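You operate a simulated robot arm through the tools that you are given. There is no shell and no other tool.

Carry out the task below with a simulated two-armed robot. There is one attempt and no reset: what you move stays moved.

JOB
Shut valves 5, 6 and 9, then stand the repair marker on pad 9.
Fine: the Welder glass ends dry; leave the other valves. Set down upright: red repair marker.

Only the result counts: the job must be done as asked and must still hold three seconds after the hand-in. Knocking over, shifting, dropping, spilling or breaking anything else fails it.

ROBOT AND FRAMES
Two 7-joint arms with two-finger parallel grippers on one trunk that stands fixed in place. Base frame: the origin is at the foot of the trunk, x ahead of it, y to its left, z up. Readings come in mm, degrees, newtons and seconds.
The left shoulder is at [50, 158, 1183], the right one opposite. With the tool pointing down near the work surface each hand reaches from about 180 to 660 mm from the base axis, measured 20 degrees to its own side. Payload 3.91 kg a hand.
The tool frame of a hand sits at the grasp point between the pads (the TCP): z along the fingers, y along the line on which they close. The tips reach 30 mm beyond it. The gripper opens to 110 mm. The fingers are 20 mm wide and 10 mm thick; the gripper's body (48 by 112 mm) begins 55 mm behind the TCP.
Orientation is that of the tool frame in the base frame, as a unit quaternion [w, x, y, z]. With the fingers straight down and closing along the base's y, the tool's x points along the base's -x, its y along +y and its z along -z.

CONTROLS
- The arms move only by the tool arm_command. It takes "left_commands", "right_commands" or both (then of equal length, played together; a hand with none holds still); each is one flat list of numbers, 7 for each row, row after row: the turn, a rotation vector about the tool's x, y, z in degrees, then the shift along the tool's x, y, z in mm, then the opening, from 0 (shut) to 1 (fully open). In form: [ax, ay, az, tx, ty, tz, hand, ax, ay, az, tx, ty, tz, hand, ...]. A call has 1 to 20 rows; each row is the pose to reach, as a shift and turn from the pose commanded when the call began, along the tool's axes at that moment. A row lasts 0.2 s, in which the tool goes at most 50 mm and 8.6 degrees; a call with a longer step from one row to the next is refused whole, and so is a gripper value outside its range. A pose out of reach is approached as far as the arm can. The call stops where the force on the tool passes 40 N (or 10 N more than at its start, if that is more) or the arm is blocked; 0.2 s more then pass. Each finger travels about 153 mm/s and halts on what it meets, pressing with about 40 N; the grip force reading is that of the motor and also rises with nothing between the fingers. The clock runs only during rows and for 0.2 s after the last one: add rows that repeat a pose to give the fingers time. It gives the time, the measured TCP pose, the force on the tool (base axes), the opening and the grip force at its end, in the units of the frame above (readings bear some noise), with the torque about the TCP (base axes, N m) and any sound that the robot's microphone picked up.
- Cameras (640 x 400 px; columns grow to the right, rows downward): "scene" is now at [105.3, 65.6, 1327.2]; the picture's right is [0.60, -0.80, 0.00], its down [-0.36, -0.27, -0.89] and it looks along [0.72, 0.54, -0.45] (base axes); focal length 241 px, centre (320, 200). "left" rides on the left gripper at [72, -17, -103] in its tool frame; the picture's right is [0.23, 0.97, 0.00], its down [-0.76, 0.18, -0.62] and it looks along [-0.61, 0.14, 0.78] (tool axes); focal length 222 px, centre (320, 200). "right" rides on the right gripper at [72, 17, -103] in its tool frame; the picture's right is [-0.23, 0.97, 0.00], its down [-0.76, -0.18, -0.62] and it looks along [-0.61, -0.14, 0.78] (tool axes); focal length 222 px, centre (320, 200). There is no depth. A picture from a camera that has moved, and an enlarged one, comes with that camera's place and axes in the base frame and with its lens. The place of the scene camera against the robot may be out by one fixed shift of up to 18 mm in any direction.
- camera(camera): a new picture of that camera. It takes no simulated time.
- raise_lower(by): slides the trunk up (or, below 0, down) by that many mm; the arms and the scene camera ride with it, the base frame stays. It gives what a move gives, with no picture.
- head_to(pan, tilt): turns the head with the scene camera to pan (to the left, within 80 degrees either way) and tilt (down, from -29 to 69), counted from straight ahead of the robot. It gives what a move gives.
- zoom(camera, box): a new picture of the part [left, top, right, bottom] of that camera's present view, enlarged. It takes no simulated time.
- finish_job(): hands the job in; it is judged then, once.

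Nothing tells you positions but the pictures and the camera data. Unless the task says otherwise, let go and move clear before handing in.

The tools are called after "Emit:" as a command line: name --argument value ..., lists and objects as JSON in quotes. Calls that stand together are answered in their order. arm_command: Moves the arms, as the interface text tells. Its arguments: {"type":"object","properties":{"left_commands":{"type":"array","items":{"type":"number"}},"right_commands":{"type":"array","items":{"type":"number"}}},"required":[]} The other tools are called the same way: raise_lower (by) slides the trunk up or down; head_to (pan, tilt) turns the head that bears the scene camera; camera (camera) takes a picture; zoom (camera, box) takes an enlarged picture of a part of a camera's view; finish_job () hands the job in.

At the start:

```text
clock: 0.0
left_tool_pos: [292.1, 452.5, 1205.4]
left_tool_rot: [0.001, -0.001, 1.0, 0.0]
left_ft_force: [-0.4, -0.9, -0.2]
left_torque: [0.01, -0.02, 0.01]
left_grip_width: 109.9
left_grasp_force: 0.0
right_tool_pos: [335.5, 62.0, 1232.8]
right_tool_rot: [-0.001, 0.0, 1.0, 0.0]
right_ft_force: [0.2, 0.4, -0.2]
right_torque: [0.01, 0.01, 0.0]
right_grip_width: 110.0
right_grasp_force: 0.1
trunk travel left (down, up): [-425.0, 57.0]
head pan, tilt: [36.8, 26.6]
```

scene: 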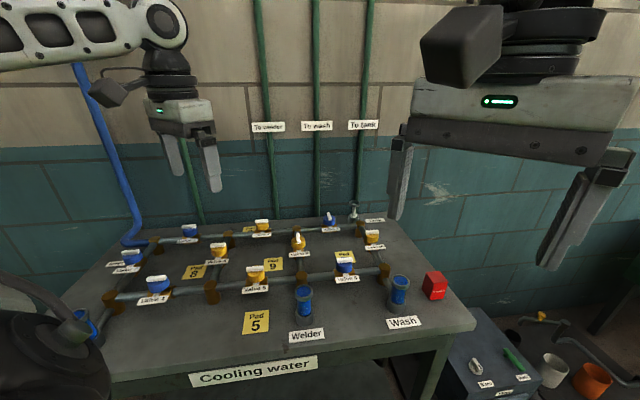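
right: 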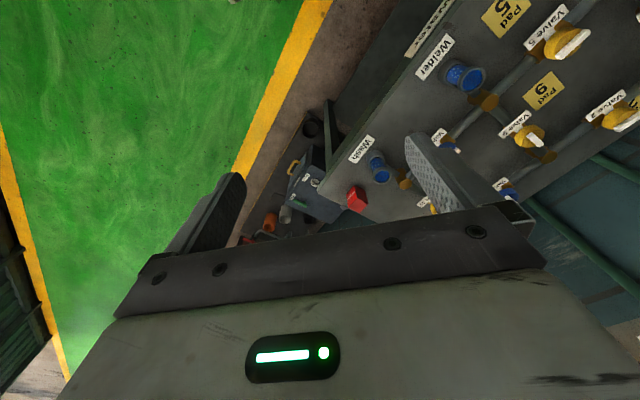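
left: 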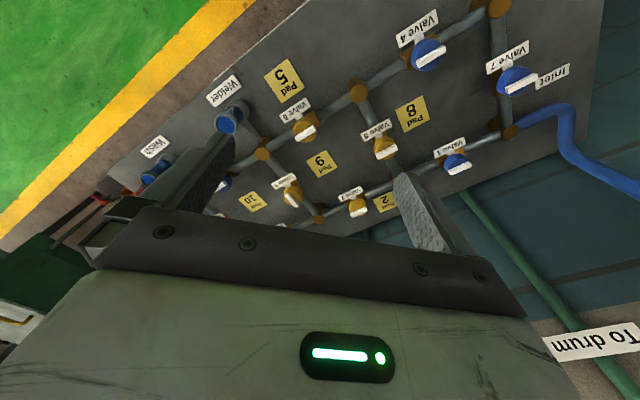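

I see a table with a pipe network, several valves with labels, pads, two glasses (Welder, Wash) and a red block marker at right. I'll zoom in to read labels and handle orientations.

Emit:
zoom --camera "scene" --box '[90, 200, 290, 325]'

Emit:
zoom --camera "scene" --box '[230, 200, 430, 325]'

Emit:
zoom --camera "scene" --box '[270, 250, 470, 375]'

Emit:
zoom --camera "left" --box '[200, 20, 520, 220]'

Emit:
zoom --camera "right" --box '[320, 0, 640, 200]'

```text
3.20 times, centred on (190, 262) of scene
camera zoom: at [105.3, 65.6, 1327.2], right [0.6, -0.8, 0.0], down [-0.36, -0.27, -0.89], along [0.72, 0.54, -0.45], focal length 770 px, centre (736, 0)
```

zoom: 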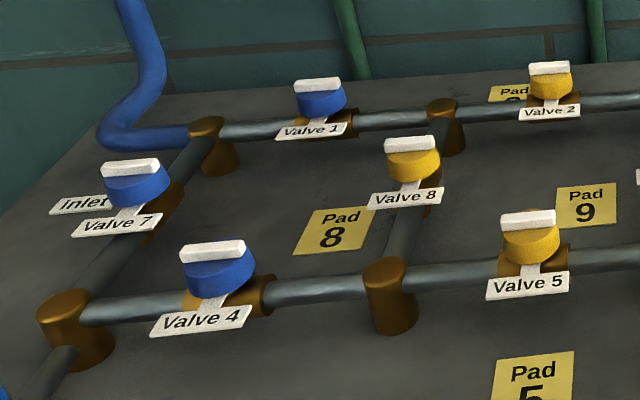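

```text
3.20 times, centred on (330, 262) of scene
camera zoom: at [105.3, 65.6, 1327.2], right [0.6, -0.8, 0.0], down [-0.36, -0.27, -0.89], along [0.72, 0.54, -0.45], focal length 770 px, centre (288, 0)
```

zoom: 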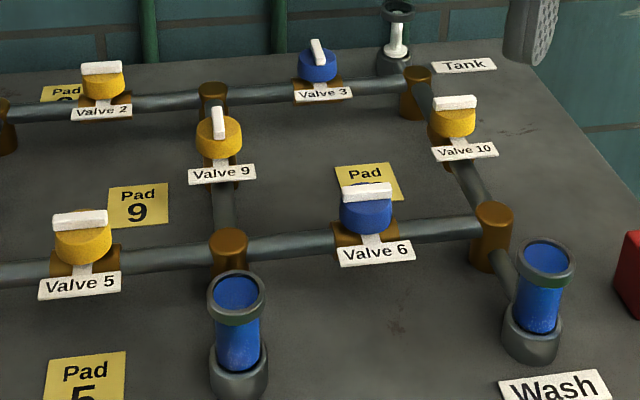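

```text
3.20 times, centred on (370, 312) of scene
camera zoom: at [105.3, 65.6, 1327.2], right [0.6, -0.8, 0.0], down [-0.36, -0.27, -0.89], along [0.72, 0.54, -0.45], focal length 770 px, centre (160, -160)
```

zoom: 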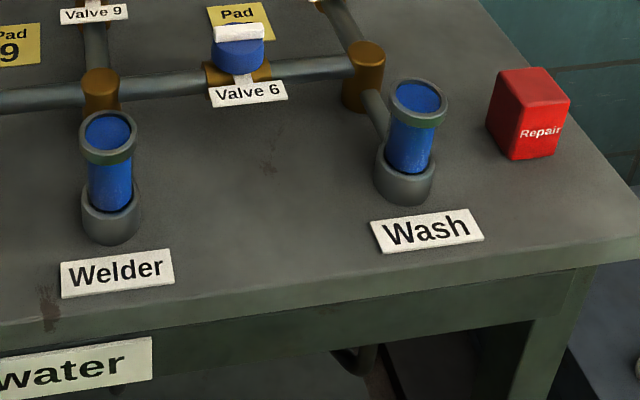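

```text
2.00 times, centred on (360, 120) of left
camera zoom: at [219.0, 435.3, 1309.2], right [-0.23, 0.97, 0.0], down [0.76, 0.18, 0.62], along [0.61, 0.14, -0.78], focal length 444 px, centre (240, 360)
```

zoom: 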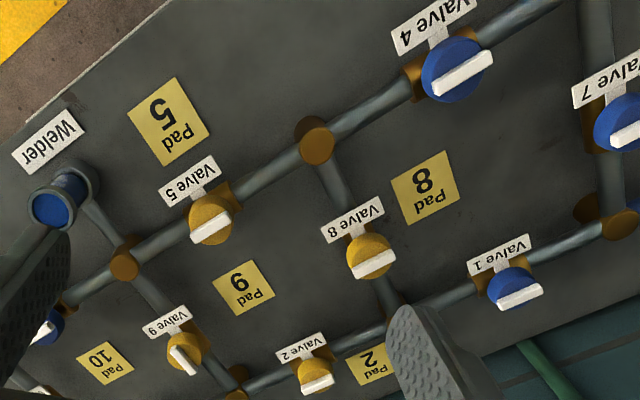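

```text
2.00 times, centred on (480, 100) of right
camera zoom: at [262.1, 80.3, 1336.4], right [0.23, 0.97, 0.0], down [0.76, -0.18, 0.62], along [0.61, -0.14, -0.78], focal length 444 px, centre (0, 400)
```

zoom: 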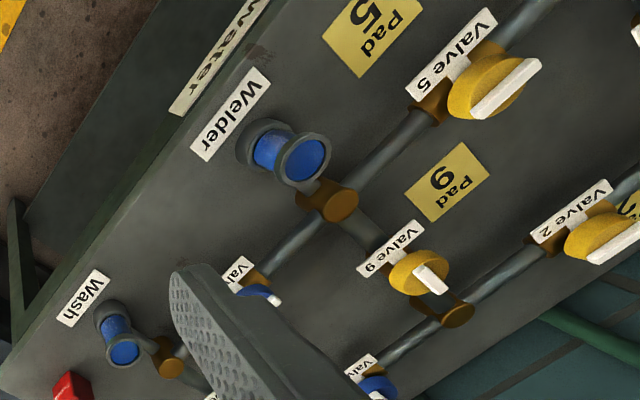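

Pads, pipes and handles are readable: valve 5, 6, 9 handles look in line with their pipes (open). By triangulation the tabletop is at about z=848, pad 9 at about (473,497). I'll tilt the head for a better view.

Emit:
head_to --pan 40 --tilt 45

Emit:
camera --camera "scene"

Emit:
zoom --camera "scene" --box '[70, 90, 310, 240]'

Emit:
zoom --camera "scene" --box '[230, 90, 470, 240]'

```text
clock: 0.8
left_tool_pos: [292.1, 453.1, 1206.0]
left_tool_rot: [0.001, -0.001, 1.0, 0.0]
left_ft_force: [-0.3, -0.5, 0.2]
left_torque: [-0.03, -0.01, -0.01]
left_grip_width: 110.1
left_grasp_force: 0.1
right_tool_pos: [335.4, 62.0, 1232.2]
right_tool_rot: [0.0, 0.0, 1.0, 0.001]
right_ft_force: [0.7, 0.0, -0.5]
right_torque: [0.01, 0.0, -0.04]
right_grip_width: 109.9
right_grasp_force: 0.1
trunk travel left (down, up): [-425.0, 57.0]
head pan, tilt: [40.0, 45.0]
```

```text
taken
camera scene: at [94.2, 63.0, 1299.2], right [0.64, -0.77, 0.0], down [-0.54, -0.45, -0.71], along [0.54, 0.45, -0.71], focal length 241 px, centre (320, 200)
```

scene: 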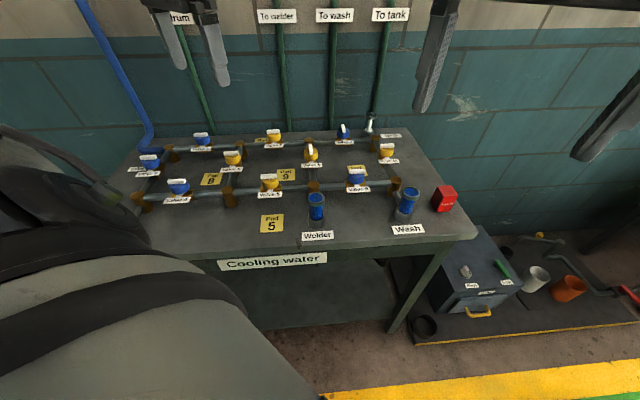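

```text
2.67 times, centred on (190, 165) of scene
camera zoom: at [94.2, 63.0, 1299.2], right [0.64, -0.77, 0.0], down [-0.54, -0.45, -0.71], along [0.54, 0.45, -0.71], focal length 642 px, centre (667, 293)
```

zoom: 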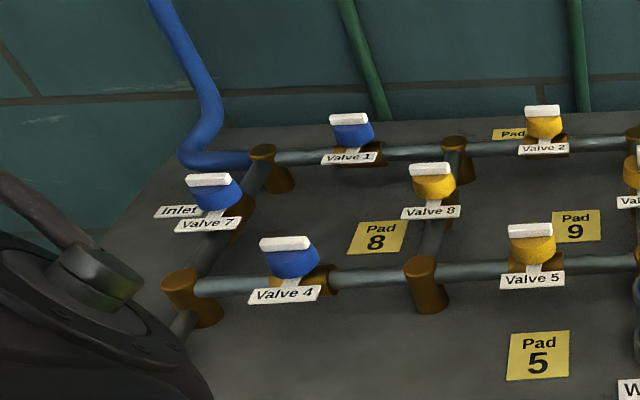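

```text
2.67 times, centred on (350, 165) of scene
camera zoom: at [94.2, 63.0, 1299.2], right [0.64, -0.77, 0.0], down [-0.54, -0.45, -0.71], along [0.54, 0.45, -0.71], focal length 642 px, centre (240, 293)
```

zoom: 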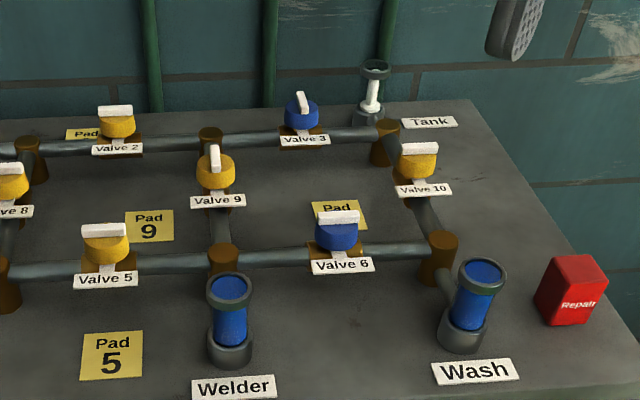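

Table long axis runs at about −45° in the base frame (u=(0.71,−0.71)), with pipes along u and its normal w. I'll move the right arm aside and bring the left hand over the table for a close look.

Emit:
arm_command --left_commands '[0, 0, -5.6, -10, -4, 13, 1, 0, 0, -11.2, -20, -8, 26, 1, 0, 0, -16.9, -30, -12, 39, 1, 0, 0, -22.5, -40, -16, 52, 1, 0, 0, -28.1, -50, -20, 65, 1, 0, 0, -33.7, -60, -24, 78, 1, 0, 0, -39.4, -70, -28, 91, 1, 0, 0, -45, -80, -32, 106, 1]' --right_commands '[0, 0, 0, 10, -44, 0, 1, 0, 0, 0, 20, -88, 0, 1, 0, 0, 0, 30, -132, 0, 1, 0, 0, 0, 40, -176, 0, 1, 0, 0, 0, 50, -220, 0, 1, 0, 0, 0, 60, -264, 0, 1, 0, 0, 0, 70, -308, 0, 1, 0, 0, 0, 80, -352, 0, 1]'

Emit:
camera --camera "left"

Emit:
camera --camera "scene"

```text
clock: 2.6
left_tool_pos: [371.2, 420.4, 1100.1]
left_tool_rot: [0.002, -0.385, 0.923, -0.001]
left_ft_force: [0.7, 0.7, -0.1]
left_torque: [0.01, 0.0, -0.02]
left_grip_width: 110.4
left_grasp_force: 0.0
right_tool_pos: [254.8, -291.1, 1230.7]
right_tool_rot: [0.0, -0.001, 1.0, 0.0]
right_ft_force: [0.0, -0.1, 0.1]
right_torque: [0.04, 0.03, 0.0]
right_grip_width: 109.9
right_grasp_force: 0.0
trunk travel left (down, up): [-425.0, 57.0]
head pan, tilt: [40.0, 45.0]
```

```text
taken
camera left: at [332.3, 356.2, 1202.9], right [-0.85, 0.52, 0.0], down [0.41, 0.67, 0.62], along [0.33, 0.53, -0.78], focal length 222 px, centre (320, 200)
```

left: 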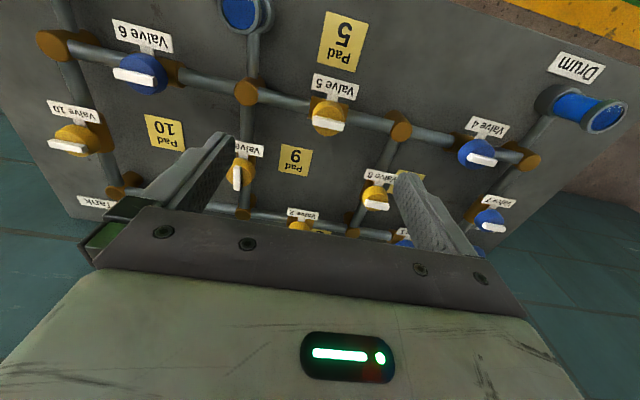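

```text
taken
camera scene: at [93.8, 62.6, 1299.2], right [0.64, -0.77, 0.0], down [-0.54, -0.45, -0.71], along [0.54, 0.46, -0.71], focal length 241 px, centre (320, 200)
```

scene: 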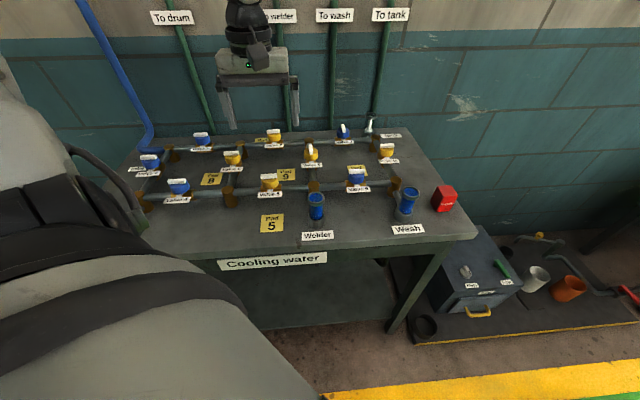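

The hand camera shows the whole network now. I'll zoom in for accurate positions.

Emit:
zoom --camera "left" --box '[200, 60, 440, 210]'

Emit:
zoom --camera "left" --box '[30, 0, 270, 150]'

```text
2.67 times, centred on (320, 135) of left
camera zoom: at [332.3, 356.2, 1202.9], right [-0.85, 0.52, 0.0], down [0.41, 0.67, 0.62], along [0.33, 0.53, -0.78], focal length 592 px, centre (320, 373)
```

zoom: 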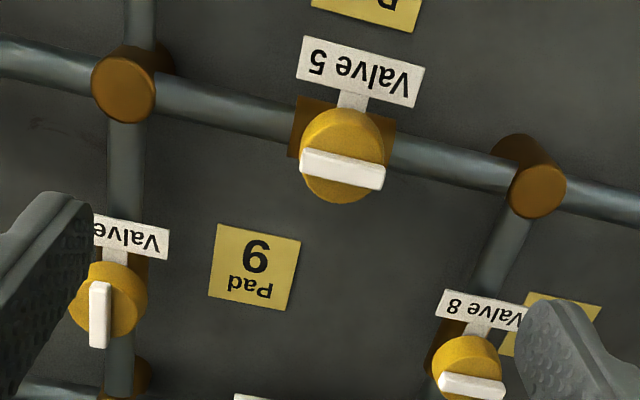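

```text
2.67 times, centred on (150, 75) of left
camera zoom: at [332.3, 356.2, 1202.9], right [-0.85, 0.52, 0.0], down [0.41, 0.67, 0.62], along [0.33, 0.53, -0.78], focal length 592 px, centre (773, 533)
```

zoom: 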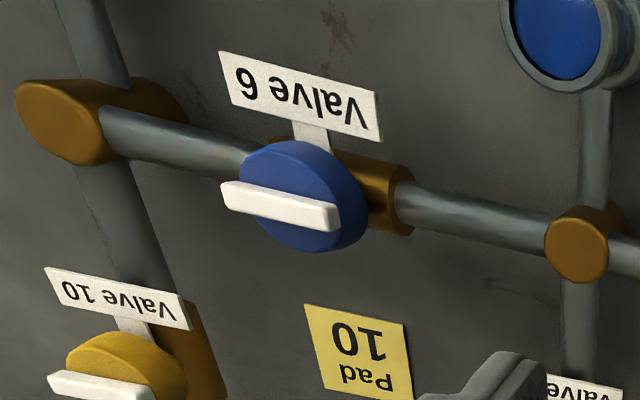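

Bar 5 is at about (374,445.5,927), bar 6 at (531,291), bar 9 at (530.5,445.6), each ~40 mm long. I'll bring the left hand above valve 5 with the fingers straddling its bar.

Emit:
arm_command --left_commands '[0, 0, 8.2, -2, 1, 9, 0.8, 0, 0, 16.4, -4, 3, 18, 0.6, 0, 0, 24.6, -6, 4, 27, 0.5, 0, 0, 32.8, -8, 6, 36, 0.4, 0, 0, 41, -9, 7, 45, 0.4, 0, 0, 49.2, -11, 8.5, 54, 0.4, 0, 0, 57.4, -13, 10, 63, 0.4, 0, 0, 65.6, -15, 11.5, 72, 0.4, 0, 0, 73.8, -17, 13, 81, 0.4, 0, 0, 82, -19, 14.5, 90, 0.4, 0, 0, 90, -19.9, 15.5, 100, 0.4, 0, 0, 90, -19.9, 15.5, 100, 0.4]'

Emit:
camera --camera "left"

Emit:
camera --camera "scene"

```text
clock: 5.2
left_tool_pos: [373.0, 445.9, 999.3]
left_tool_rot: [0.0, 0.383, 0.924, 0.0]
left_ft_force: [0.0, 0.2, -0.8]
left_torque: [-0.01, 0.03, 0.03]
left_grip_width: 44.2
left_grasp_force: 0.0
right_tool_pos: [255.4, -290.5, 1230.7]
right_tool_rot: [0.0, 0.0, 1.0, 0.0]
right_ft_force: [-0.4, -0.3, 0.1]
right_torque: [0.0, -0.04, 0.04]
right_grip_width: 109.9
right_grasp_force: 0.1
trunk travel left (down, up): [-425.0, 57.0]
head pan, tilt: [40.0, 45.0]
```

```text
taken
camera left: at [310.8, 485.4, 1103.3], right [0.53, 0.85, 0.0], down [0.66, -0.41, 0.62], along [0.53, -0.33, -0.78], focal length 222 px, centre (320, 200)
```

left: 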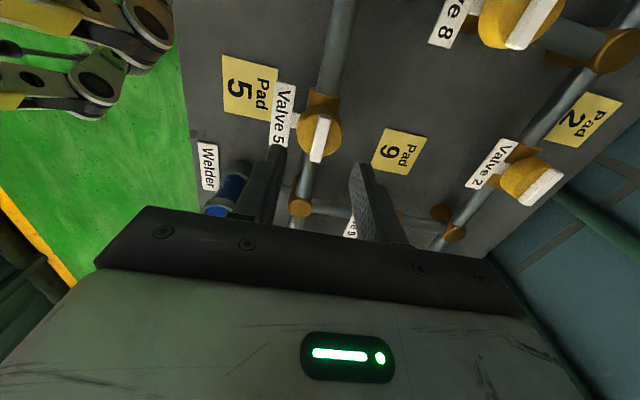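

```text
taken
camera scene: at [94.2, 62.9, 1299.1], right [0.64, -0.77, 0.0], down [-0.54, -0.45, -0.71], along [0.54, 0.45, -0.71], focal length 241 px, centre (320, 200)
```

scene: 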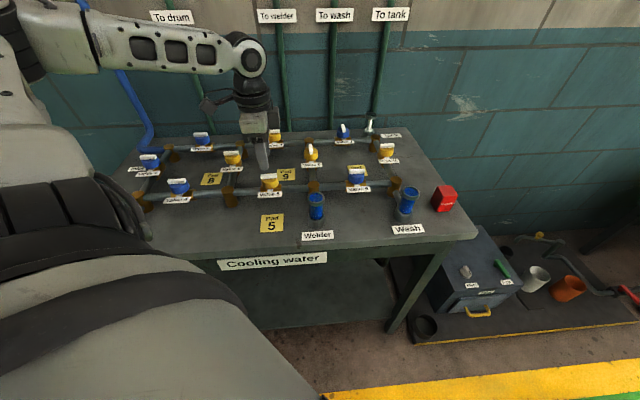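

The bar is right between the fingers as predicted. I'll lower to tip height ≈ 924 and check.

Emit:
arm_command --left_commands '[0, 0, 0, 0, 0, 15, 0.4, 0, 0, 0, 0, 0, 30, 0.4, 0, 0, 0, 0, 0, 40, 0.4, 0, 0, 0, 0, 0, 45, 0.4]'

Emit:
zoom --camera "left" --box '[220, 80, 420, 205]'

Emit:
zoom --camera "scene" --box '[210, 120, 330, 195]'

```text
clock: 6.2
left_tool_pos: [374.5, 447.0, 954.5]
left_tool_rot: [0.0, 0.382, 0.924, 0.0]
left_ft_force: [0.0, -0.1, -0.2]
left_torque: [0.02, -0.01, -0.01]
left_grip_width: 44.1
left_grasp_force: 0.0
right_tool_pos: [255.3, -289.0, 1230.5]
right_tool_rot: [0.0, 0.001, 1.0, -0.001]
right_ft_force: [-0.4, -0.7, -0.4]
right_torque: [0.0, 0.04, -0.04]
right_grip_width: 110.1
right_grasp_force: 0.1
trunk travel left (down, up): [-425.0, 57.0]
head pan, tilt: [40.0, 45.0]
```

```text
3.20 times, centred on (320, 142) of left
camera zoom: at [311.1, 486.0, 1058.4], right [0.53, 0.85, 0.0], down [0.66, -0.41, 0.62], along [0.53, -0.33, -0.78], focal length 711 px, centre (320, 384)
```

zoom: 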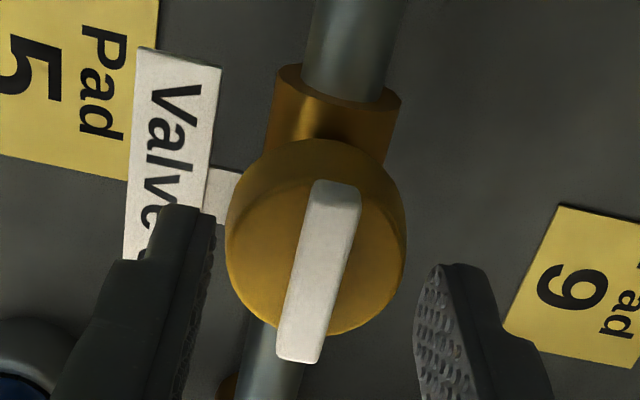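

```text
5.33 times, centred on (270, 158) of scene
camera zoom: at [94.2, 63.0, 1299.1], right [0.64, -0.77, 0.0], down [-0.54, -0.45, -0.71], along [0.54, 0.45, -0.71], focal length 1284 px, centre (587, 427)
```

zoom: 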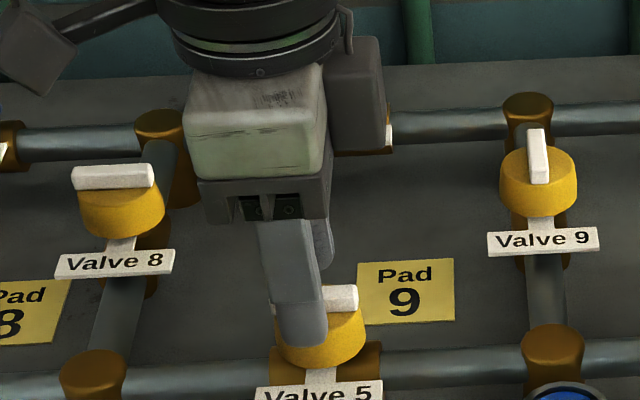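

Fingertips are at bar level. I'll narrow the opening and look before lowering a bit more.

Emit:
arm_command --left_commands '[0, 0, 0, 0, 0, 0, 0.3, 0, 0, 0, 0, 0, 0, 0.2, 0, 0, 0, 0, 0, 0, 0.2]'

Emit:
zoom --camera "left" --box '[240, 100, 400, 200]'

Emit:
zoom --camera "scene" --box '[240, 150, 320, 200]'

```text
clock: 7.0
left_tool_pos: [374.1, 447.6, 955.5]
left_tool_rot: [0.0, 0.381, 0.924, 0.001]
left_ft_force: [-0.1, -0.4, -0.6]
left_torque: [0.02, -0.04, 0.02]
left_grip_width: 22.4
left_grasp_force: 0.1
right_tool_pos: [255.9, -290.5, 1230.6]
right_tool_rot: [0.0, 0.0, 1.0, 0.001]
right_ft_force: [0.2, -0.2, 0.3]
right_torque: [-0.03, 0.0, -0.02]
right_grip_width: 110.0
right_grasp_force: 0.1
trunk travel left (down, up): [-425.0, 57.0]
head pan, tilt: [40.0, 45.0]
```

```text
4.00 times, centred on (320, 150) of left
camera zoom: at [311.0, 485.9, 1058.4], right [0.53, 0.85, 0.0], down [0.66, -0.41, 0.62], along [0.53, -0.33, -0.78], focal length 888 px, centre (320, 400)
```

zoom: 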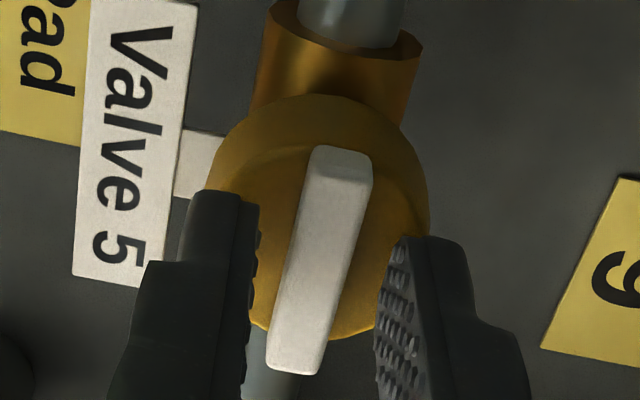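

```text
8.00 times, centred on (280, 175) of scene
camera zoom: at [94.2, 63.0, 1299.1], right [0.64, -0.77, 0.0], down [-0.54, -0.45, -0.71], along [0.54, 0.45, -0.71], focal length 1926 px, centre (640, 400)
```

zoom: 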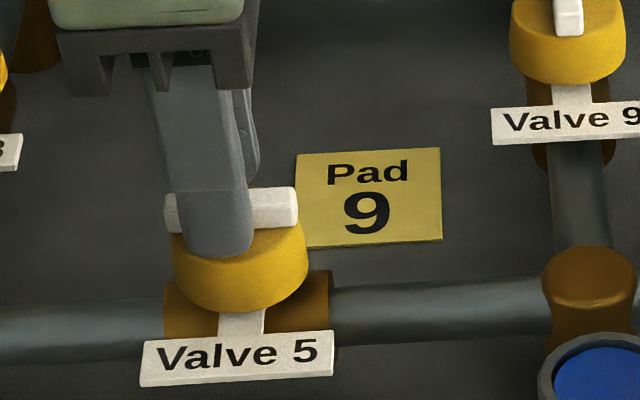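

The tips are over the knob either side of the bar. I'll go down a few mm and close.

Emit:
arm_command --left_commands '[0, 0, 0, 0, 0, 1.5, 0.2, 0, 0, 0, 0, 0, 3, 0.2, 0, 0, 0, 0, 0, 4, 0.2]'

```text
clock: 7.8
left_tool_pos: [374.7, 446.2, 952.5]
left_tool_rot: [0.001, 0.382, 0.924, 0.001]
left_ft_force: [0.2, 0.3, 3.4]
left_torque: [0.0, 0.05, -0.05]
left_grip_width: 22.0
left_grasp_force: 0.0
right_tool_pos: [255.1, -290.7, 1231.2]
right_tool_rot: [0.0, 0.001, 1.0, -0.001]
right_ft_force: [0.1, -0.5, 0.4]
right_torque: [-0.01, 0.04, 0.02]
right_grip_width: 110.0
right_grasp_force: 0.0
trunk travel left (down, up): [-425.0, 57.0]
head pan, tilt: [40.0, 45.0]
```

Slight contact with the knob top (3.4 N); I'll back off 1 mm and close on the bar.

Emit:
arm_command --left_commands '[0, 0, 0, 0, 0, -1, 0.2, 0, 0, 0, 0, 0, -1, 0.0, 0, 0, 0, 0, 0, -1, 0.0, 0, 0, 0, 0, 0, -1, 0.0]'

Emit:
zoom --camera "left" --box '[240, 100, 400, 200]'

```text
clock: 8.8
left_tool_pos: [375.1, 445.5, 951.3]
left_tool_rot: [0.0, 0.382, 0.924, 0.001]
left_ft_force: [1.1, 1.8, 2.4]
left_torque: [0.05, -0.03, -0.09]
left_grip_width: 9.8
left_grasp_force: 44.8
right_tool_pos: [255.3, -289.9, 1230.5]
right_tool_rot: [0.0, 0.0, 1.0, -0.001]
right_ft_force: [-0.6, 0.3, 0.0]
right_torque: [0.02, -0.05, -0.02]
right_grip_width: 110.2
right_grasp_force: 0.0
trunk travel left (down, up): [-425.0, 57.0]
head pan, tilt: [40.0, 45.0]
```

```text
4.00 times, centred on (320, 150) of left
camera zoom: at [311.4, 485.0, 1055.4], right [0.53, 0.85, 0.0], down [0.66, -0.41, 0.62], along [0.53, -0.33, -0.78], focal length 888 px, centre (320, 400)
```

zoom: 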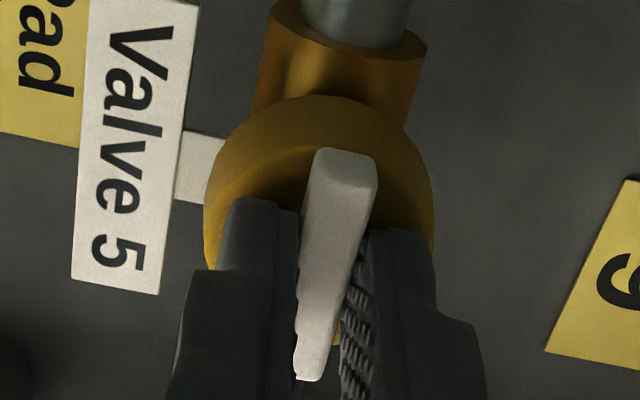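

The bar (9.8 mm wide) is gripped. I'll test turning a little toward −z (counter-clockwise from above) and read the torque.

Emit:
arm_command --left_commands '[0, 0, -3, 0, 0, 0, 0, 0, 0, -6, 0, 0, 0, 0, 0, 0, -8, 0, 0, 0, 0]'

```text
clock: 9.6
left_tool_pos: [374.8, 446.3, 951.9]
left_tool_rot: [0.001, 0.317, 0.949, 0.0]
left_ft_force: [2.6, 1.4, 1.4]
left_torque: [0.01, 0.19, -1.16]
left_grip_width: 12.1
left_grasp_force: 45.2
right_tool_pos: [255.9, -290.1, 1230.5]
right_tool_rot: [0.0, 0.0, 1.0, 0.0]
right_ft_force: [1.0, -0.1, 0.5]
right_torque: [0.02, -0.02, 0.01]
right_grip_width: 110.1
right_grasp_force: 0.0
trunk travel left (down, up): [-425.0, 57.0]
head pan, tilt: [40.0, 45.0]
```

The bar did not follow (grip widened, 1.2 Nm resisting), so probably a stop this way. I'll go the other way.

Emit:
arm_command --left_commands '[0, 0, 4, 0, 0, 0, 0, 0, 0, 8, 0, 0, 0, 0, 0, 0, 12, 0, 0, 0, 0, 0, 0, 16, 0, 0, 0, 0, 0, 0, 18, 0, 0, 0, 0]'

Emit:
zoom --camera "left" --box '[240, 100, 400, 200]'

```text
clock: 10.8
left_tool_pos: [373.0, 446.1, 953.0]
left_tool_rot: [0.0, 0.461, 0.887, 0.0]
left_ft_force: [-0.4, 4.1, 2.0]
left_torque: [-0.24, -0.08, -0.01]
left_grip_width: 9.7
left_grasp_force: 45.4
right_tool_pos: [255.8, -289.4, 1230.5]
right_tool_rot: [0.0, -0.001, 1.0, 0.0]
right_ft_force: [1.5, 1.4, -0.1]
right_torque: [0.0, 0.0, 0.0]
right_grip_width: 110.3
right_grasp_force: 0.1
trunk travel left (down, up): [-425.0, 57.0]
head pan, tilt: [40.0, 45.0]
```

```text
4.00 times, centred on (320, 150) of left
camera zoom: at [319.5, 495.3, 1055.4], right [0.67, 0.75, 0.0], down [0.58, -0.52, 0.62], along [0.47, -0.42, -0.78], focal length 888 px, centre (320, 400)
```

zoom: 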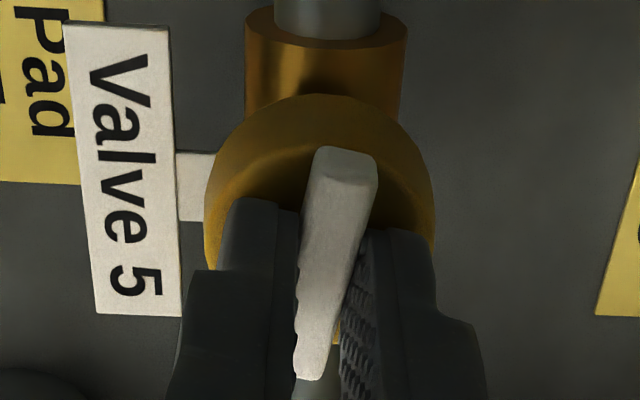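

The bar now follows clockwise. I'll continue turning the rest of the quarter turn.

Emit:
arm_command --left_commands '[0, 0, 5, 0, 0, 0, 0, 0, 0, 10, 0, 0, 0, 0, 0, 0, 15, 0, 0, 0, 0, 0, 0, 20, 0, 0, 0, 0, 0, 0, 25, 0, 0, 0, 0, 0, 0, 30, 0, 0, 0, 0, 0, 0, 35, 0, 0, 0, 0, 0, 0, 40, 0, 0, 0, 0, 0, 0, 45, 0, 0, 0, 0, 0, 0, 50, 0, 0, 0, 0, 0, 0, 55, 0, 0, 0, 0, 0, 0, 60, 0, 0, 0, 0, 0, 0, 65, 0, 0, 0, 0, 0, 0, 70, 0, 0, 0, 0, 0, 0, 74, 0, 0, 0, 0, 0, 0, 78, 0, 0, 0, 0]'

Emit:
zoom --camera "left" --box '[240, 100, 400, 200]'

Emit:
zoom --camera "scene" --box '[200, 120, 440, 270]'

```text
clock: 14.2
left_tool_pos: [375.5, 445.6, 952.8]
left_tool_rot: [0.0, 0.917, 0.398, 0.001]
left_ft_force: [8.1, 8.7, 8.4]
left_torque: [-0.19, 0.27, 0.0]
left_grip_width: 9.9
left_grasp_force: 45.2
right_tool_pos: [256.3, -290.1, 1231.1]
right_tool_rot: [0.0, 0.0, 1.0, -0.001]
right_ft_force: [1.0, 0.5, 0.8]
right_torque: [-0.01, 0.0, 0.0]
right_grip_width: 109.8
right_grasp_force: 0.0
trunk travel left (down, up): [-425.0, 57.0]
head pan, tilt: [40.0, 45.0]
```

```text
4.00 times, centred on (320, 150) of left
camera zoom: at [412.7, 510.1, 1055.6], right [0.87, -0.5, 0.0], down [-0.39, -0.68, 0.62], along [-0.31, -0.54, -0.78], focal length 888 px, centre (320, 400)
```

zoom: 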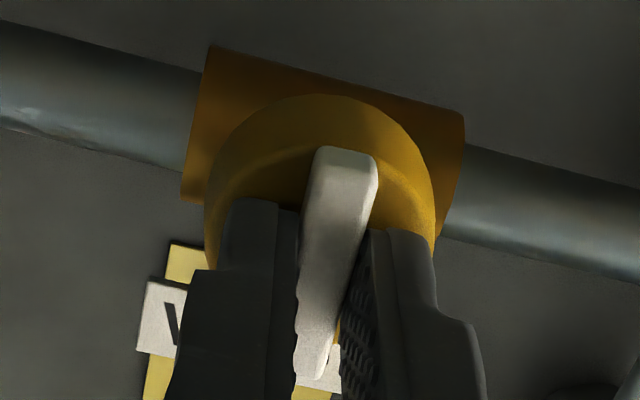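

```text
2.67 times, centred on (320, 195) of scene
camera zoom: at [94.7, 63.4, 1299.1], right [0.64, -0.77, 0.0], down [-0.54, -0.45, -0.71], along [0.54, 0.45, -0.71], focal length 642 px, centre (320, 213)
```

zoom: 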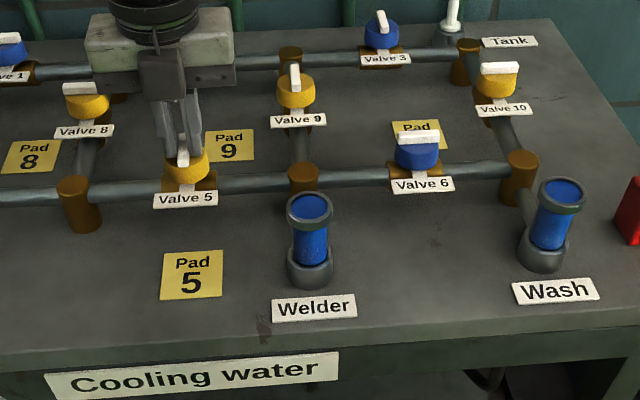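

The bar is at ~88° of turn; I'll push gently to its stop.

Emit:
arm_command --left_commands '[0, 0, 2, 0, 0, 0, 0, 0, 0, 4, 0, 0, 0, 0, 0, 0, 6, 0, 0, 0, 0, 0, 0, 6, 0, 0, 0, 0]'

```text
clock: 15.2
left_tool_pos: [375.9, 445.2, 951.5]
left_tool_rot: [0.001, 0.936, 0.351, 0.002]
left_ft_force: [11.0, 9.2, 13.5]
left_torque: [-0.16, 0.45, 0.96]
left_grip_width: 10.4
left_grasp_force: 45.6
right_tool_pos: [255.6, -290.3, 1231.1]
right_tool_rot: [0.0, 0.0, 1.0, 0.0]
right_ft_force: [0.4, 0.0, 0.4]
right_torque: [0.05, -0.02, 0.03]
right_grip_width: 110.0
right_grasp_force: 0.0
trunk travel left (down, up): [-425.0, 57.0]
head pan, tilt: [40.0, 45.0]
```

Hard stop reached: valve 5 is closed. I'll relieve, release and lift, and look.

Emit:
arm_command --left_commands '[0, 0, -3, 0, 0, 0, 0, 0, 0, -3, 0, 0, 0, 0.3, 0, 0, -3, 0, 0, 0, 0.35, 0, 0, -3, 0, 0, -20, 0.35, 0, 0, -3, 0, 0, -50, 0.35, 0, 0, -3, 0, 0, -90, 0.4, 0, 0, -3, 0, 0, -130, 0.4]'

Emit:
camera --camera "left"

Emit:
zoom --camera "scene" --box '[200, 120, 440, 270]'

```text
clock: 16.8
left_tool_pos: [373.0, 445.1, 1081.5]
left_tool_rot: [0.0, 0.927, 0.375, 0.0]
left_ft_force: [0.7, -0.7, 0.8]
left_torque: [0.01, 0.01, 0.01]
left_grip_width: 44.1
left_grasp_force: 0.1
right_tool_pos: [255.0, -290.5, 1231.6]
right_tool_rot: [0.0, 0.0, 1.0, 0.001]
right_ft_force: [0.3, 0.1, 0.2]
right_torque: [0.03, -0.02, 0.01]
right_grip_width: 110.1
right_grasp_force: 0.0
trunk travel left (down, up): [-425.0, 57.0]
head pan, tilt: [40.0, 45.0]
```

```text
taken
camera left: at [413.9, 508.1, 1185.1], right [0.84, -0.54, 0.0], down [-0.42, -0.66, 0.62], along [-0.34, -0.52, -0.78], focal length 222 px, centre (320, 200)
```

left: 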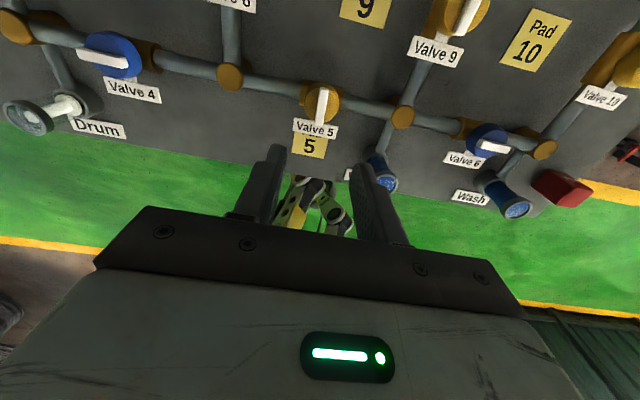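

```text
2.67 times, centred on (320, 195) of scene
camera zoom: at [94.1, 62.8, 1299.1], right [0.64, -0.77, 0.0], down [-0.54, -0.45, -0.71], along [0.54, 0.45, -0.71], focal length 642 px, centre (320, 213)
```

zoom: 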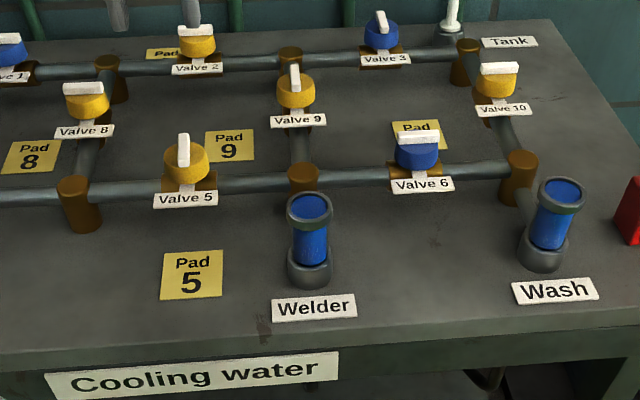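

Valve 5 is across its pipe (closed). Next valve 6: I'll move above it with the hand turned back to +45°.

Emit:
arm_command --left_commands '[0, 0, -7.6, 0.5, 18.4, 0, 0.4, 0, 0, -15.2, 1, 36.8, 0, 0.4, 0, 0, -22.8, 1.5, 55, 5, 0.4, 0, 0, -30.4, 2, 73.5, 10, 0.4, 0, 0, -38, 3, 92, 20, 0.4, 0, 0, -45.6, 3.5, 110, 30, 0.4, 0, 0, -53.2, 4, 128.6, 40, 0.4, 0, 0, -60.8, 4.5, 147, 50, 0.4, 0, 0, -68.4, 5, 165.4, 60, 0.4, 0, 0, -76, 5.5, 183.8, 70, 0.4, 0, 0, -83.6, 6, 202, 80, 0.4, 0, 0, -91, 6.6, 220.5, 81, 0.4, 0, 0, -91, 6.6, 220.5, 81, 0.4]'

Emit:
zoom --camera "left" --box '[200, 50, 440, 200]'

Emit:
camera --camera "scene"

```text
clock: 19.6
left_tool_pos: [531.6, 291.9, 1000.3]
left_tool_rot: [0.0, 0.381, 0.925, 0.001]
left_ft_force: [-0.4, -0.4, 0.2]
left_torque: [0.0, -0.01, 0.01]
left_grip_width: 44.2
left_grasp_force: 0.1
right_tool_pos: [255.5, -289.5, 1232.0]
right_tool_rot: [0.001, 0.0, 1.0, 0.0]
right_ft_force: [0.3, 0.0, 0.1]
right_torque: [0.02, -0.02, 0.0]
right_grip_width: 110.1
right_grasp_force: 0.0
trunk travel left (down, up): [-425.0, 57.0]
head pan, tilt: [40.0, 45.0]
```

```text
2.67 times, centred on (320, 125) of left
camera zoom: at [469.2, 330.5, 1104.3], right [0.53, 0.85, 0.0], down [0.66, -0.41, 0.62], along [0.53, -0.33, -0.78], focal length 592 px, centre (320, 400)
```

zoom: 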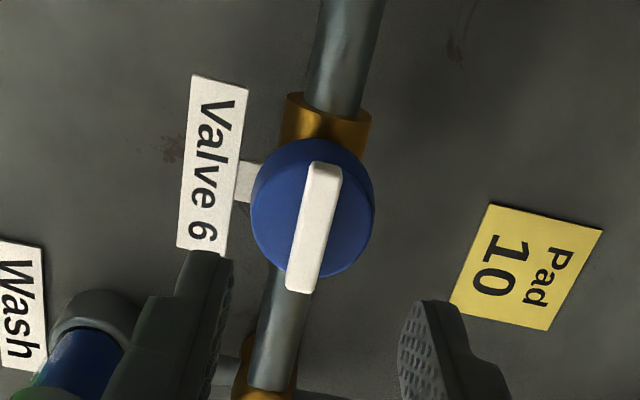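

```text
taken
camera scene: at [94.1, 63.0, 1299.1], right [0.64, -0.77, 0.0], down [-0.54, -0.45, -0.71], along [0.54, 0.45, -0.71], focal length 241 px, centre (320, 200)
```

scene: 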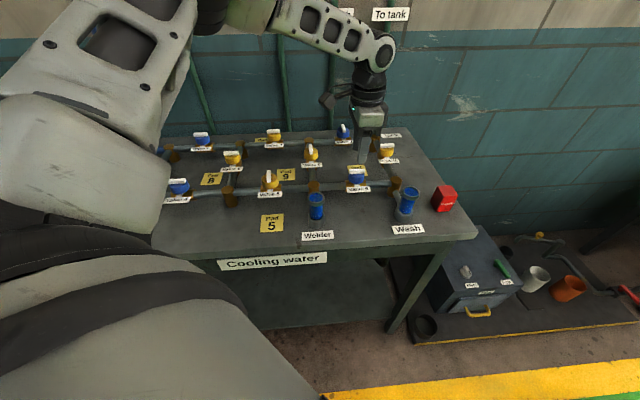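

The hand is over valve 6's bar, ~1.5 mm off. I'll correct, lower to 952.5 and grip.

Emit:
arm_command --left_commands '[0, 0, 0, 0, -1.5, 15, 0.35, 0, 0, 0, 0, -1.5, 30, 0.25, 0, 0, 0, 0, -1.5, 40, 0.22, 0, 0, 0, 0, -1.5, 45, 0.2, 0, 0, 0, 0, -1.5, 47.7, 0.2, 0, 0, 0, 0, -1.5, 47.7, 0.0, 0, 0, 0, 0, -1.5, 47.7, 0.0, 0, 0, 0, 0, -1.5, 47.7, 0.0]'

Emit:
zoom --camera "left" --box '[240, 100, 400, 200]'

```text
clock: 21.4
left_tool_pos: [529.3, 289.7, 953.3]
left_tool_rot: [-0.001, 0.382, 0.924, 0.0]
left_ft_force: [-3.9, -3.5, -0.2]
left_torque: [-0.27, -0.07, -0.07]
left_grip_width: 9.8
left_grasp_force: 44.7
right_tool_pos: [254.9, -291.2, 1231.7]
right_tool_rot: [0.0, 0.001, 1.0, 0.0]
right_ft_force: [-0.7, -0.4, 0.2]
right_torque: [0.0, -0.03, 0.01]
right_grip_width: 110.0
right_grasp_force: 0.1
trunk travel left (down, up): [-425.0, 57.0]
head pan, tilt: [40.0, 45.0]
```

```text
4.00 times, centred on (320, 150) of left
camera zoom: at [467.3, 329.2, 1056.4], right [0.53, 0.85, 0.0], down [0.66, -0.41, 0.62], along [0.53, -0.33, -0.78], focal length 888 px, centre (320, 400)
```

zoom: 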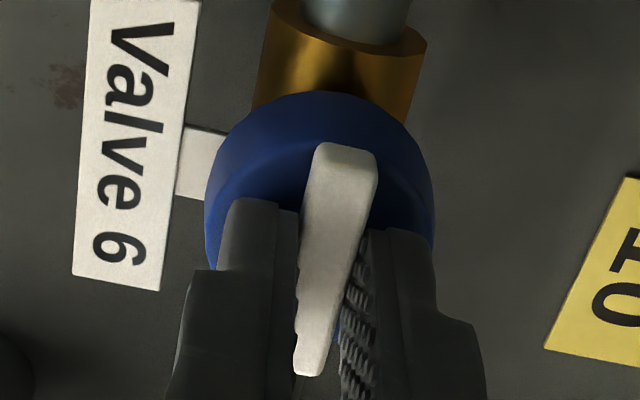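

Gripped. I'll test turning clockwise.

Emit:
arm_command --left_commands '[0, 0, 4, 0, 0, 0, 0, 0, 0, 8, 0, 0, 0, 0, 0, 0, 10, 0, 0, 0, 0]'

```text
clock: 22.2
left_tool_pos: [529.4, 290.1, 952.8]
left_tool_rot: [0.0, 0.462, 0.887, -0.001]
left_ft_force: [-9.8, -4.0, -4.3]
left_torque: [-1.19, -0.53, 0.02]
left_grip_width: 9.8
left_grasp_force: 45.5
right_tool_pos: [254.5, -289.1, 1230.8]
right_tool_rot: [0.0, -0.001, 1.0, 0.0]
right_ft_force: [-0.1, 0.4, -0.1]
right_torque: [-0.01, 0.02, 0.03]
right_grip_width: 110.0
right_grasp_force: 0.0
trunk travel left (down, up): [-425.0, 57.0]
head pan, tilt: [40.0, 45.0]
```

The bar follows, but there's a sideways moment of ~1.2 Nm; I'll check what's happening before continuing.

Emit:
camera --camera "left"

Emit:
zoom --camera "scene" --box '[300, 60, 460, 240]'

```text
taken
camera left: at [475.4, 339.9, 1056.4], right [0.67, 0.74, 0.0], down [0.58, -0.52, 0.62], along [0.46, -0.42, -0.78], focal length 222 px, centre (320, 200)
```

left: 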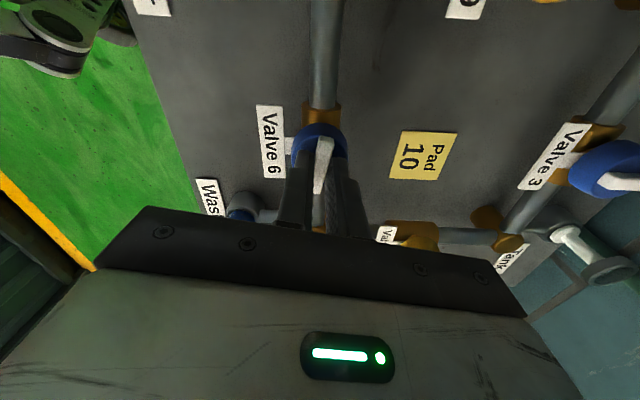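

```text
2.22 times, centred on (380, 150) of scene
camera zoom: at [93.5, 62.9, 1299.2], right [0.64, -0.77, 0.0], down [-0.54, -0.45, -0.71], along [0.54, 0.45, -0.71], focal length 535 px, centre (187, 311)
```

zoom: 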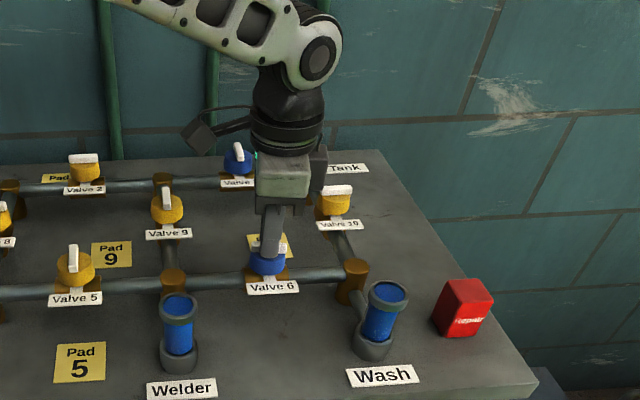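

Nothing is touching; it's just slight misalignment. I'll shift ~1.3 mm with the force and turn on.

Emit:
arm_command --left_commands '[0, 0, 3, 0.3, -1.3, 0, 0, 0, 0, 8, 0.3, -1.3, 0, 0, 0, 0, 13, 0.3, -1.3, 0, 0, 0, 0, 18, 0.3, -1.3, 0, 0, 0, 0, 23, 0.3, -1.3, 0, 0, 0, 0, 28, 0.3, -1.3, 0, 0, 0, 0, 33, 0.3, -1.3, 0, 0]'

```text
clock: 23.8
left_tool_pos: [530.6, 290.6, 952.3]
left_tool_rot: [0.001, 0.695, 0.719, 0.001]
left_ft_force: [-2.2, -7.0, -5.3]
left_torque: [-0.49, 0.1, -0.01]
left_grip_width: 9.8
left_grasp_force: 45.1
right_tool_pos: [256.0, -291.5, 1231.0]
right_tool_rot: [0.0, 0.0, 1.0, 0.0]
right_ft_force: [0.7, -0.6, -0.2]
right_torque: [0.01, 0.04, 0.03]
right_grip_width: 110.1
right_grasp_force: 0.0
trunk travel left (down, up): [-425.0, 57.0]
head pan, tilt: [40.0, 45.0]
```

Good, forces are small. Continuing to the full quarter turn.

Emit:
arm_command --left_commands '[0, 0, 5, 0, 0, 0, 0, 0, 0, 10, 0, 0, 0, 0, 0, 0, 15, 0, 0, 0, 0, 0, 0, 20, 0, 0, 0, 0, 0, 0, 25, 0, 0, 0, 0, 0, 0, 30, 0, 0, 0, 0, 0, 0, 35, 0, 0, 0, 0, 0, 0, 40, 0, 0, 0, 0, 0, 0, 44, 0, 0, 0, 0, 0, 0, 47, 0, 0, 0, 0, 0, 0, 50, 0, 0, 0, 0, 0, 0, 50, 0, 0, 0, 0]'

```text
clock: 26.4
left_tool_pos: [529.4, 290.4, 953.0]
left_tool_rot: [0.0, 0.933, 0.36, 0.001]
left_ft_force: [3.5, -4.3, -8.9]
left_torque: [-0.15, -0.25, 1.0]
left_grip_width: 10.5
left_grasp_force: 45.3
right_tool_pos: [256.1, -289.4, 1230.2]
right_tool_rot: [-0.001, -0.001, 1.0, 0.0]
right_ft_force: [-0.1, 0.3, 0.1]
right_torque: [0.0, 0.02, -0.02]
right_grip_width: 109.8
right_grasp_force: 0.1
trunk travel left (down, up): [-425.0, 57.0]
head pan, tilt: [40.0, 45.0]
```

Stop reached (1.0 Nm), valve 6 closed. Release and lift.

Emit:
arm_command --left_commands '[0, 0, -3, 0, 0, 0, 0, 0, 0, -3, 0, 0, 0, 0.3, 0, 0, -3, 0, 0, 0, 0.35, 0, 0, -3, 0, 0, -20, 0.35, 0, 0, -3, 0, 0, -50, 0.35, 0, 0, -3, 0, 0, -90, 0.4, 0, 0, -3, 0, 0, -130, 0.4]'

Emit:
camera --camera "left"

Emit:
zoom --camera "scene" --box '[200, 120, 440, 270]'

```text
clock: 28.0
left_tool_pos: [528.7, 290.1, 1084.7]
left_tool_rot: [-0.001, 0.923, 0.384, 0.001]
left_ft_force: [0.0, 0.1, -0.7]
left_torque: [0.07, -0.05, -0.04]
left_grip_width: 44.2
left_grasp_force: 0.1
right_tool_pos: [255.2, -290.4, 1231.0]
right_tool_rot: [0.0, 0.0, 1.0, 0.001]
right_ft_force: [-0.6, -0.3, 0.5]
right_torque: [0.02, 0.01, -0.02]
right_grip_width: 110.3
right_grasp_force: 0.1
trunk travel left (down, up): [-425.0, 57.0]
head pan, tilt: [40.0, 45.0]
```

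```text
taken
camera left: at [569.3, 353.3, 1187.5], right [0.85, -0.53, 0.0], down [-0.41, -0.67, 0.62], along [-0.33, -0.53, -0.78], focal length 222 px, centre (320, 200)
```

left: 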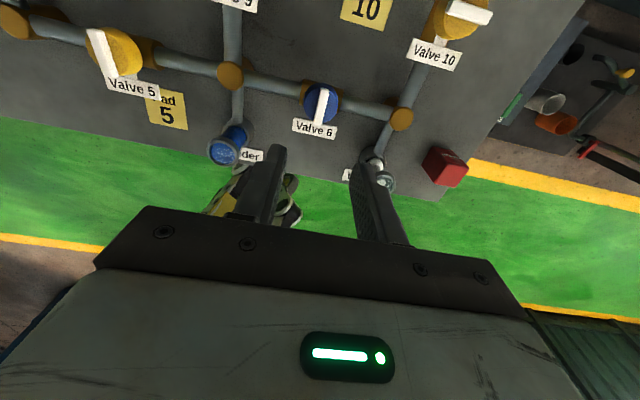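

```text
2.67 times, centred on (320, 195) of scene
camera zoom: at [93.9, 62.7, 1299.2], right [0.64, -0.77, 0.0], down [-0.54, -0.45, -0.71], along [0.54, 0.45, -0.71], focal length 642 px, centre (320, 213)
```

zoom: 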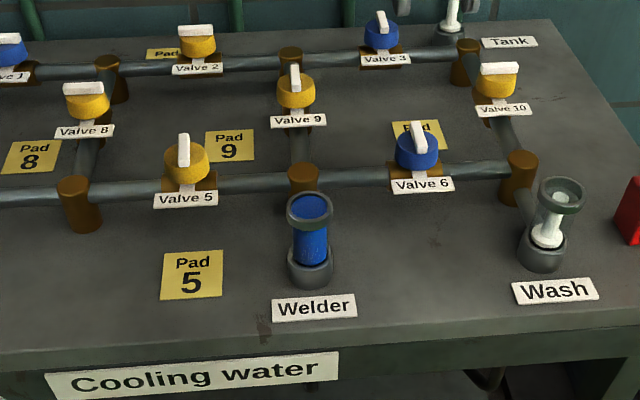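

Wash went dry. Valve 9 next: I'll move above it while turning the hand back (180° total, in two calls).

Emit:
arm_command --left_commands '[0, 0, -8, 10, -10, 0, 0.4, 0, 0, -16, 20, -20, 0, 0.4, 0, 0, -24, 30, -30, 0, 0.4, 0, 0, -32, 40, -40, 0, 0.4, 0, 0, -40, 50, -50, 0, 0.4, 0, 0, -48, 60, -60, 0, 0.4, 0, 0, -56, 70, -70, 0, 0.4, 0, 0, -64, 80, -80, 0, 0.4, 0, 0, -72, 90, -90, 10, 0.4, 0, 0, -80, 100, -100, 20, 0.4, 0, 0, -88, 111.2, -108.7, 30, 0.4]'

Emit:
arm_command --left_commands '[0, 0, -8, 0, 0, 0, 0.4, 0, 0, -16, 0, 0, 0, 0.4, 0, 0, -24, 0, 0, 5, 0.4, 0, 0, -32, 0, 0, 10, 0.4, 0, 0, -40, 0, 0, 15, 0.4, 0, 0, -48, 0, 0, 20, 0.4, 0, 0, -56, 0, 0, 25, 0.4, 0, 0, -64, 0, 0, 30, 0.4, 0, 0, -72, 0, 0, 40, 0.4, 0, 0, -80, 0, 0, 45, 0.4, 0, 0, -88, 0, 0, 50, 0.4, 0, 0, -92, 0, 0, 54.7, 0.4, 0, 0, -92, 0, 0, 54.7, 0.4]'

Emit:
camera --camera "left"

Emit:
camera --camera "scene"

```text
clock: 30.4
left_tool_pos: [531.4, 445.3, 1051.3]
left_tool_rot: [0.001, 0.398, 0.918, 0.0]
left_ft_force: [0.5, -0.1, 0.5]
left_torque: [-0.03, 0.0, 0.02]
left_grip_width: 44.2
left_grasp_force: 0.0
right_tool_pos: [257.2, -289.9, 1231.2]
right_tool_rot: [0.0, 0.0, 1.0, 0.0]
right_ft_force: [-0.4, 0.1, 0.3]
right_torque: [0.01, 0.05, -0.01]
right_grip_width: 109.9
right_grasp_force: 0.1
trunk travel left (down, up): [-425.0, 57.0]
head pan, tilt: [40.0, 45.0]
```

```text
clock: 33.2
left_tool_pos: [530.9, 445.9, 999.4]
left_tool_rot: [0.001, -0.384, 0.923, 0.0]
left_ft_force: [0.0, 0.2, -0.3]
left_torque: [-0.01, -0.01, -0.01]
left_grip_width: 43.9
left_grasp_force: 0.0
right_tool_pos: [255.6, -290.3, 1230.4]
right_tool_rot: [0.0, 0.0, 1.0, 0.0]
right_ft_force: [0.1, -0.2, 0.5]
right_torque: [0.01, 0.05, 0.02]
right_grip_width: 110.1
right_grasp_force: 0.0
trunk travel left (down, up): [-425.0, 57.0]
head pan, tilt: [40.0, 45.0]
```

```text
taken
camera left: at [492.5, 382.9, 1102.4], right [-0.85, 0.53, 0.0], down [0.41, 0.67, 0.62], along [0.33, 0.53, -0.78], focal length 222 px, centre (320, 200)
```

left: 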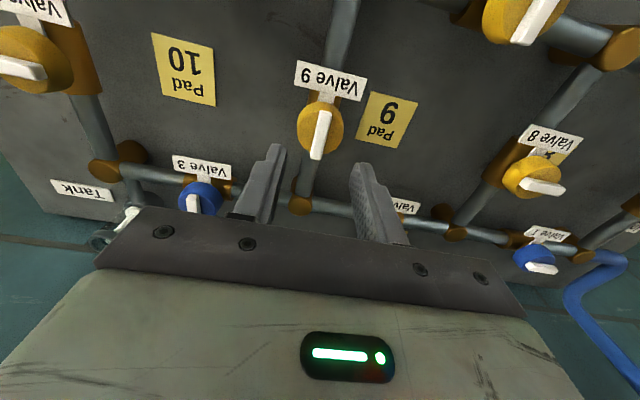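

```text
taken
camera scene: at [94.2, 63.0, 1299.1], right [0.64, -0.77, 0.0], down [-0.54, -0.45, -0.71], along [0.54, 0.45, -0.71], focal length 241 px, centre (320, 200)
```

scene: 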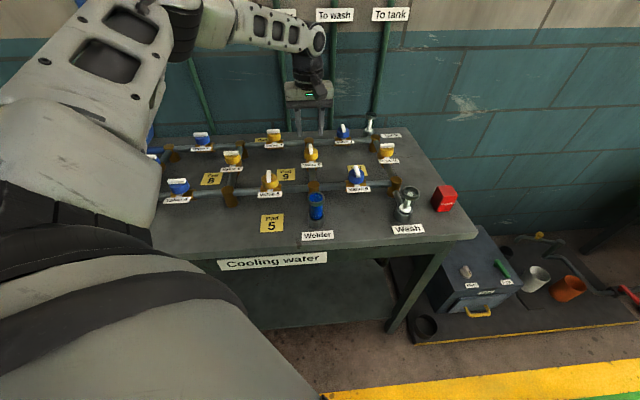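

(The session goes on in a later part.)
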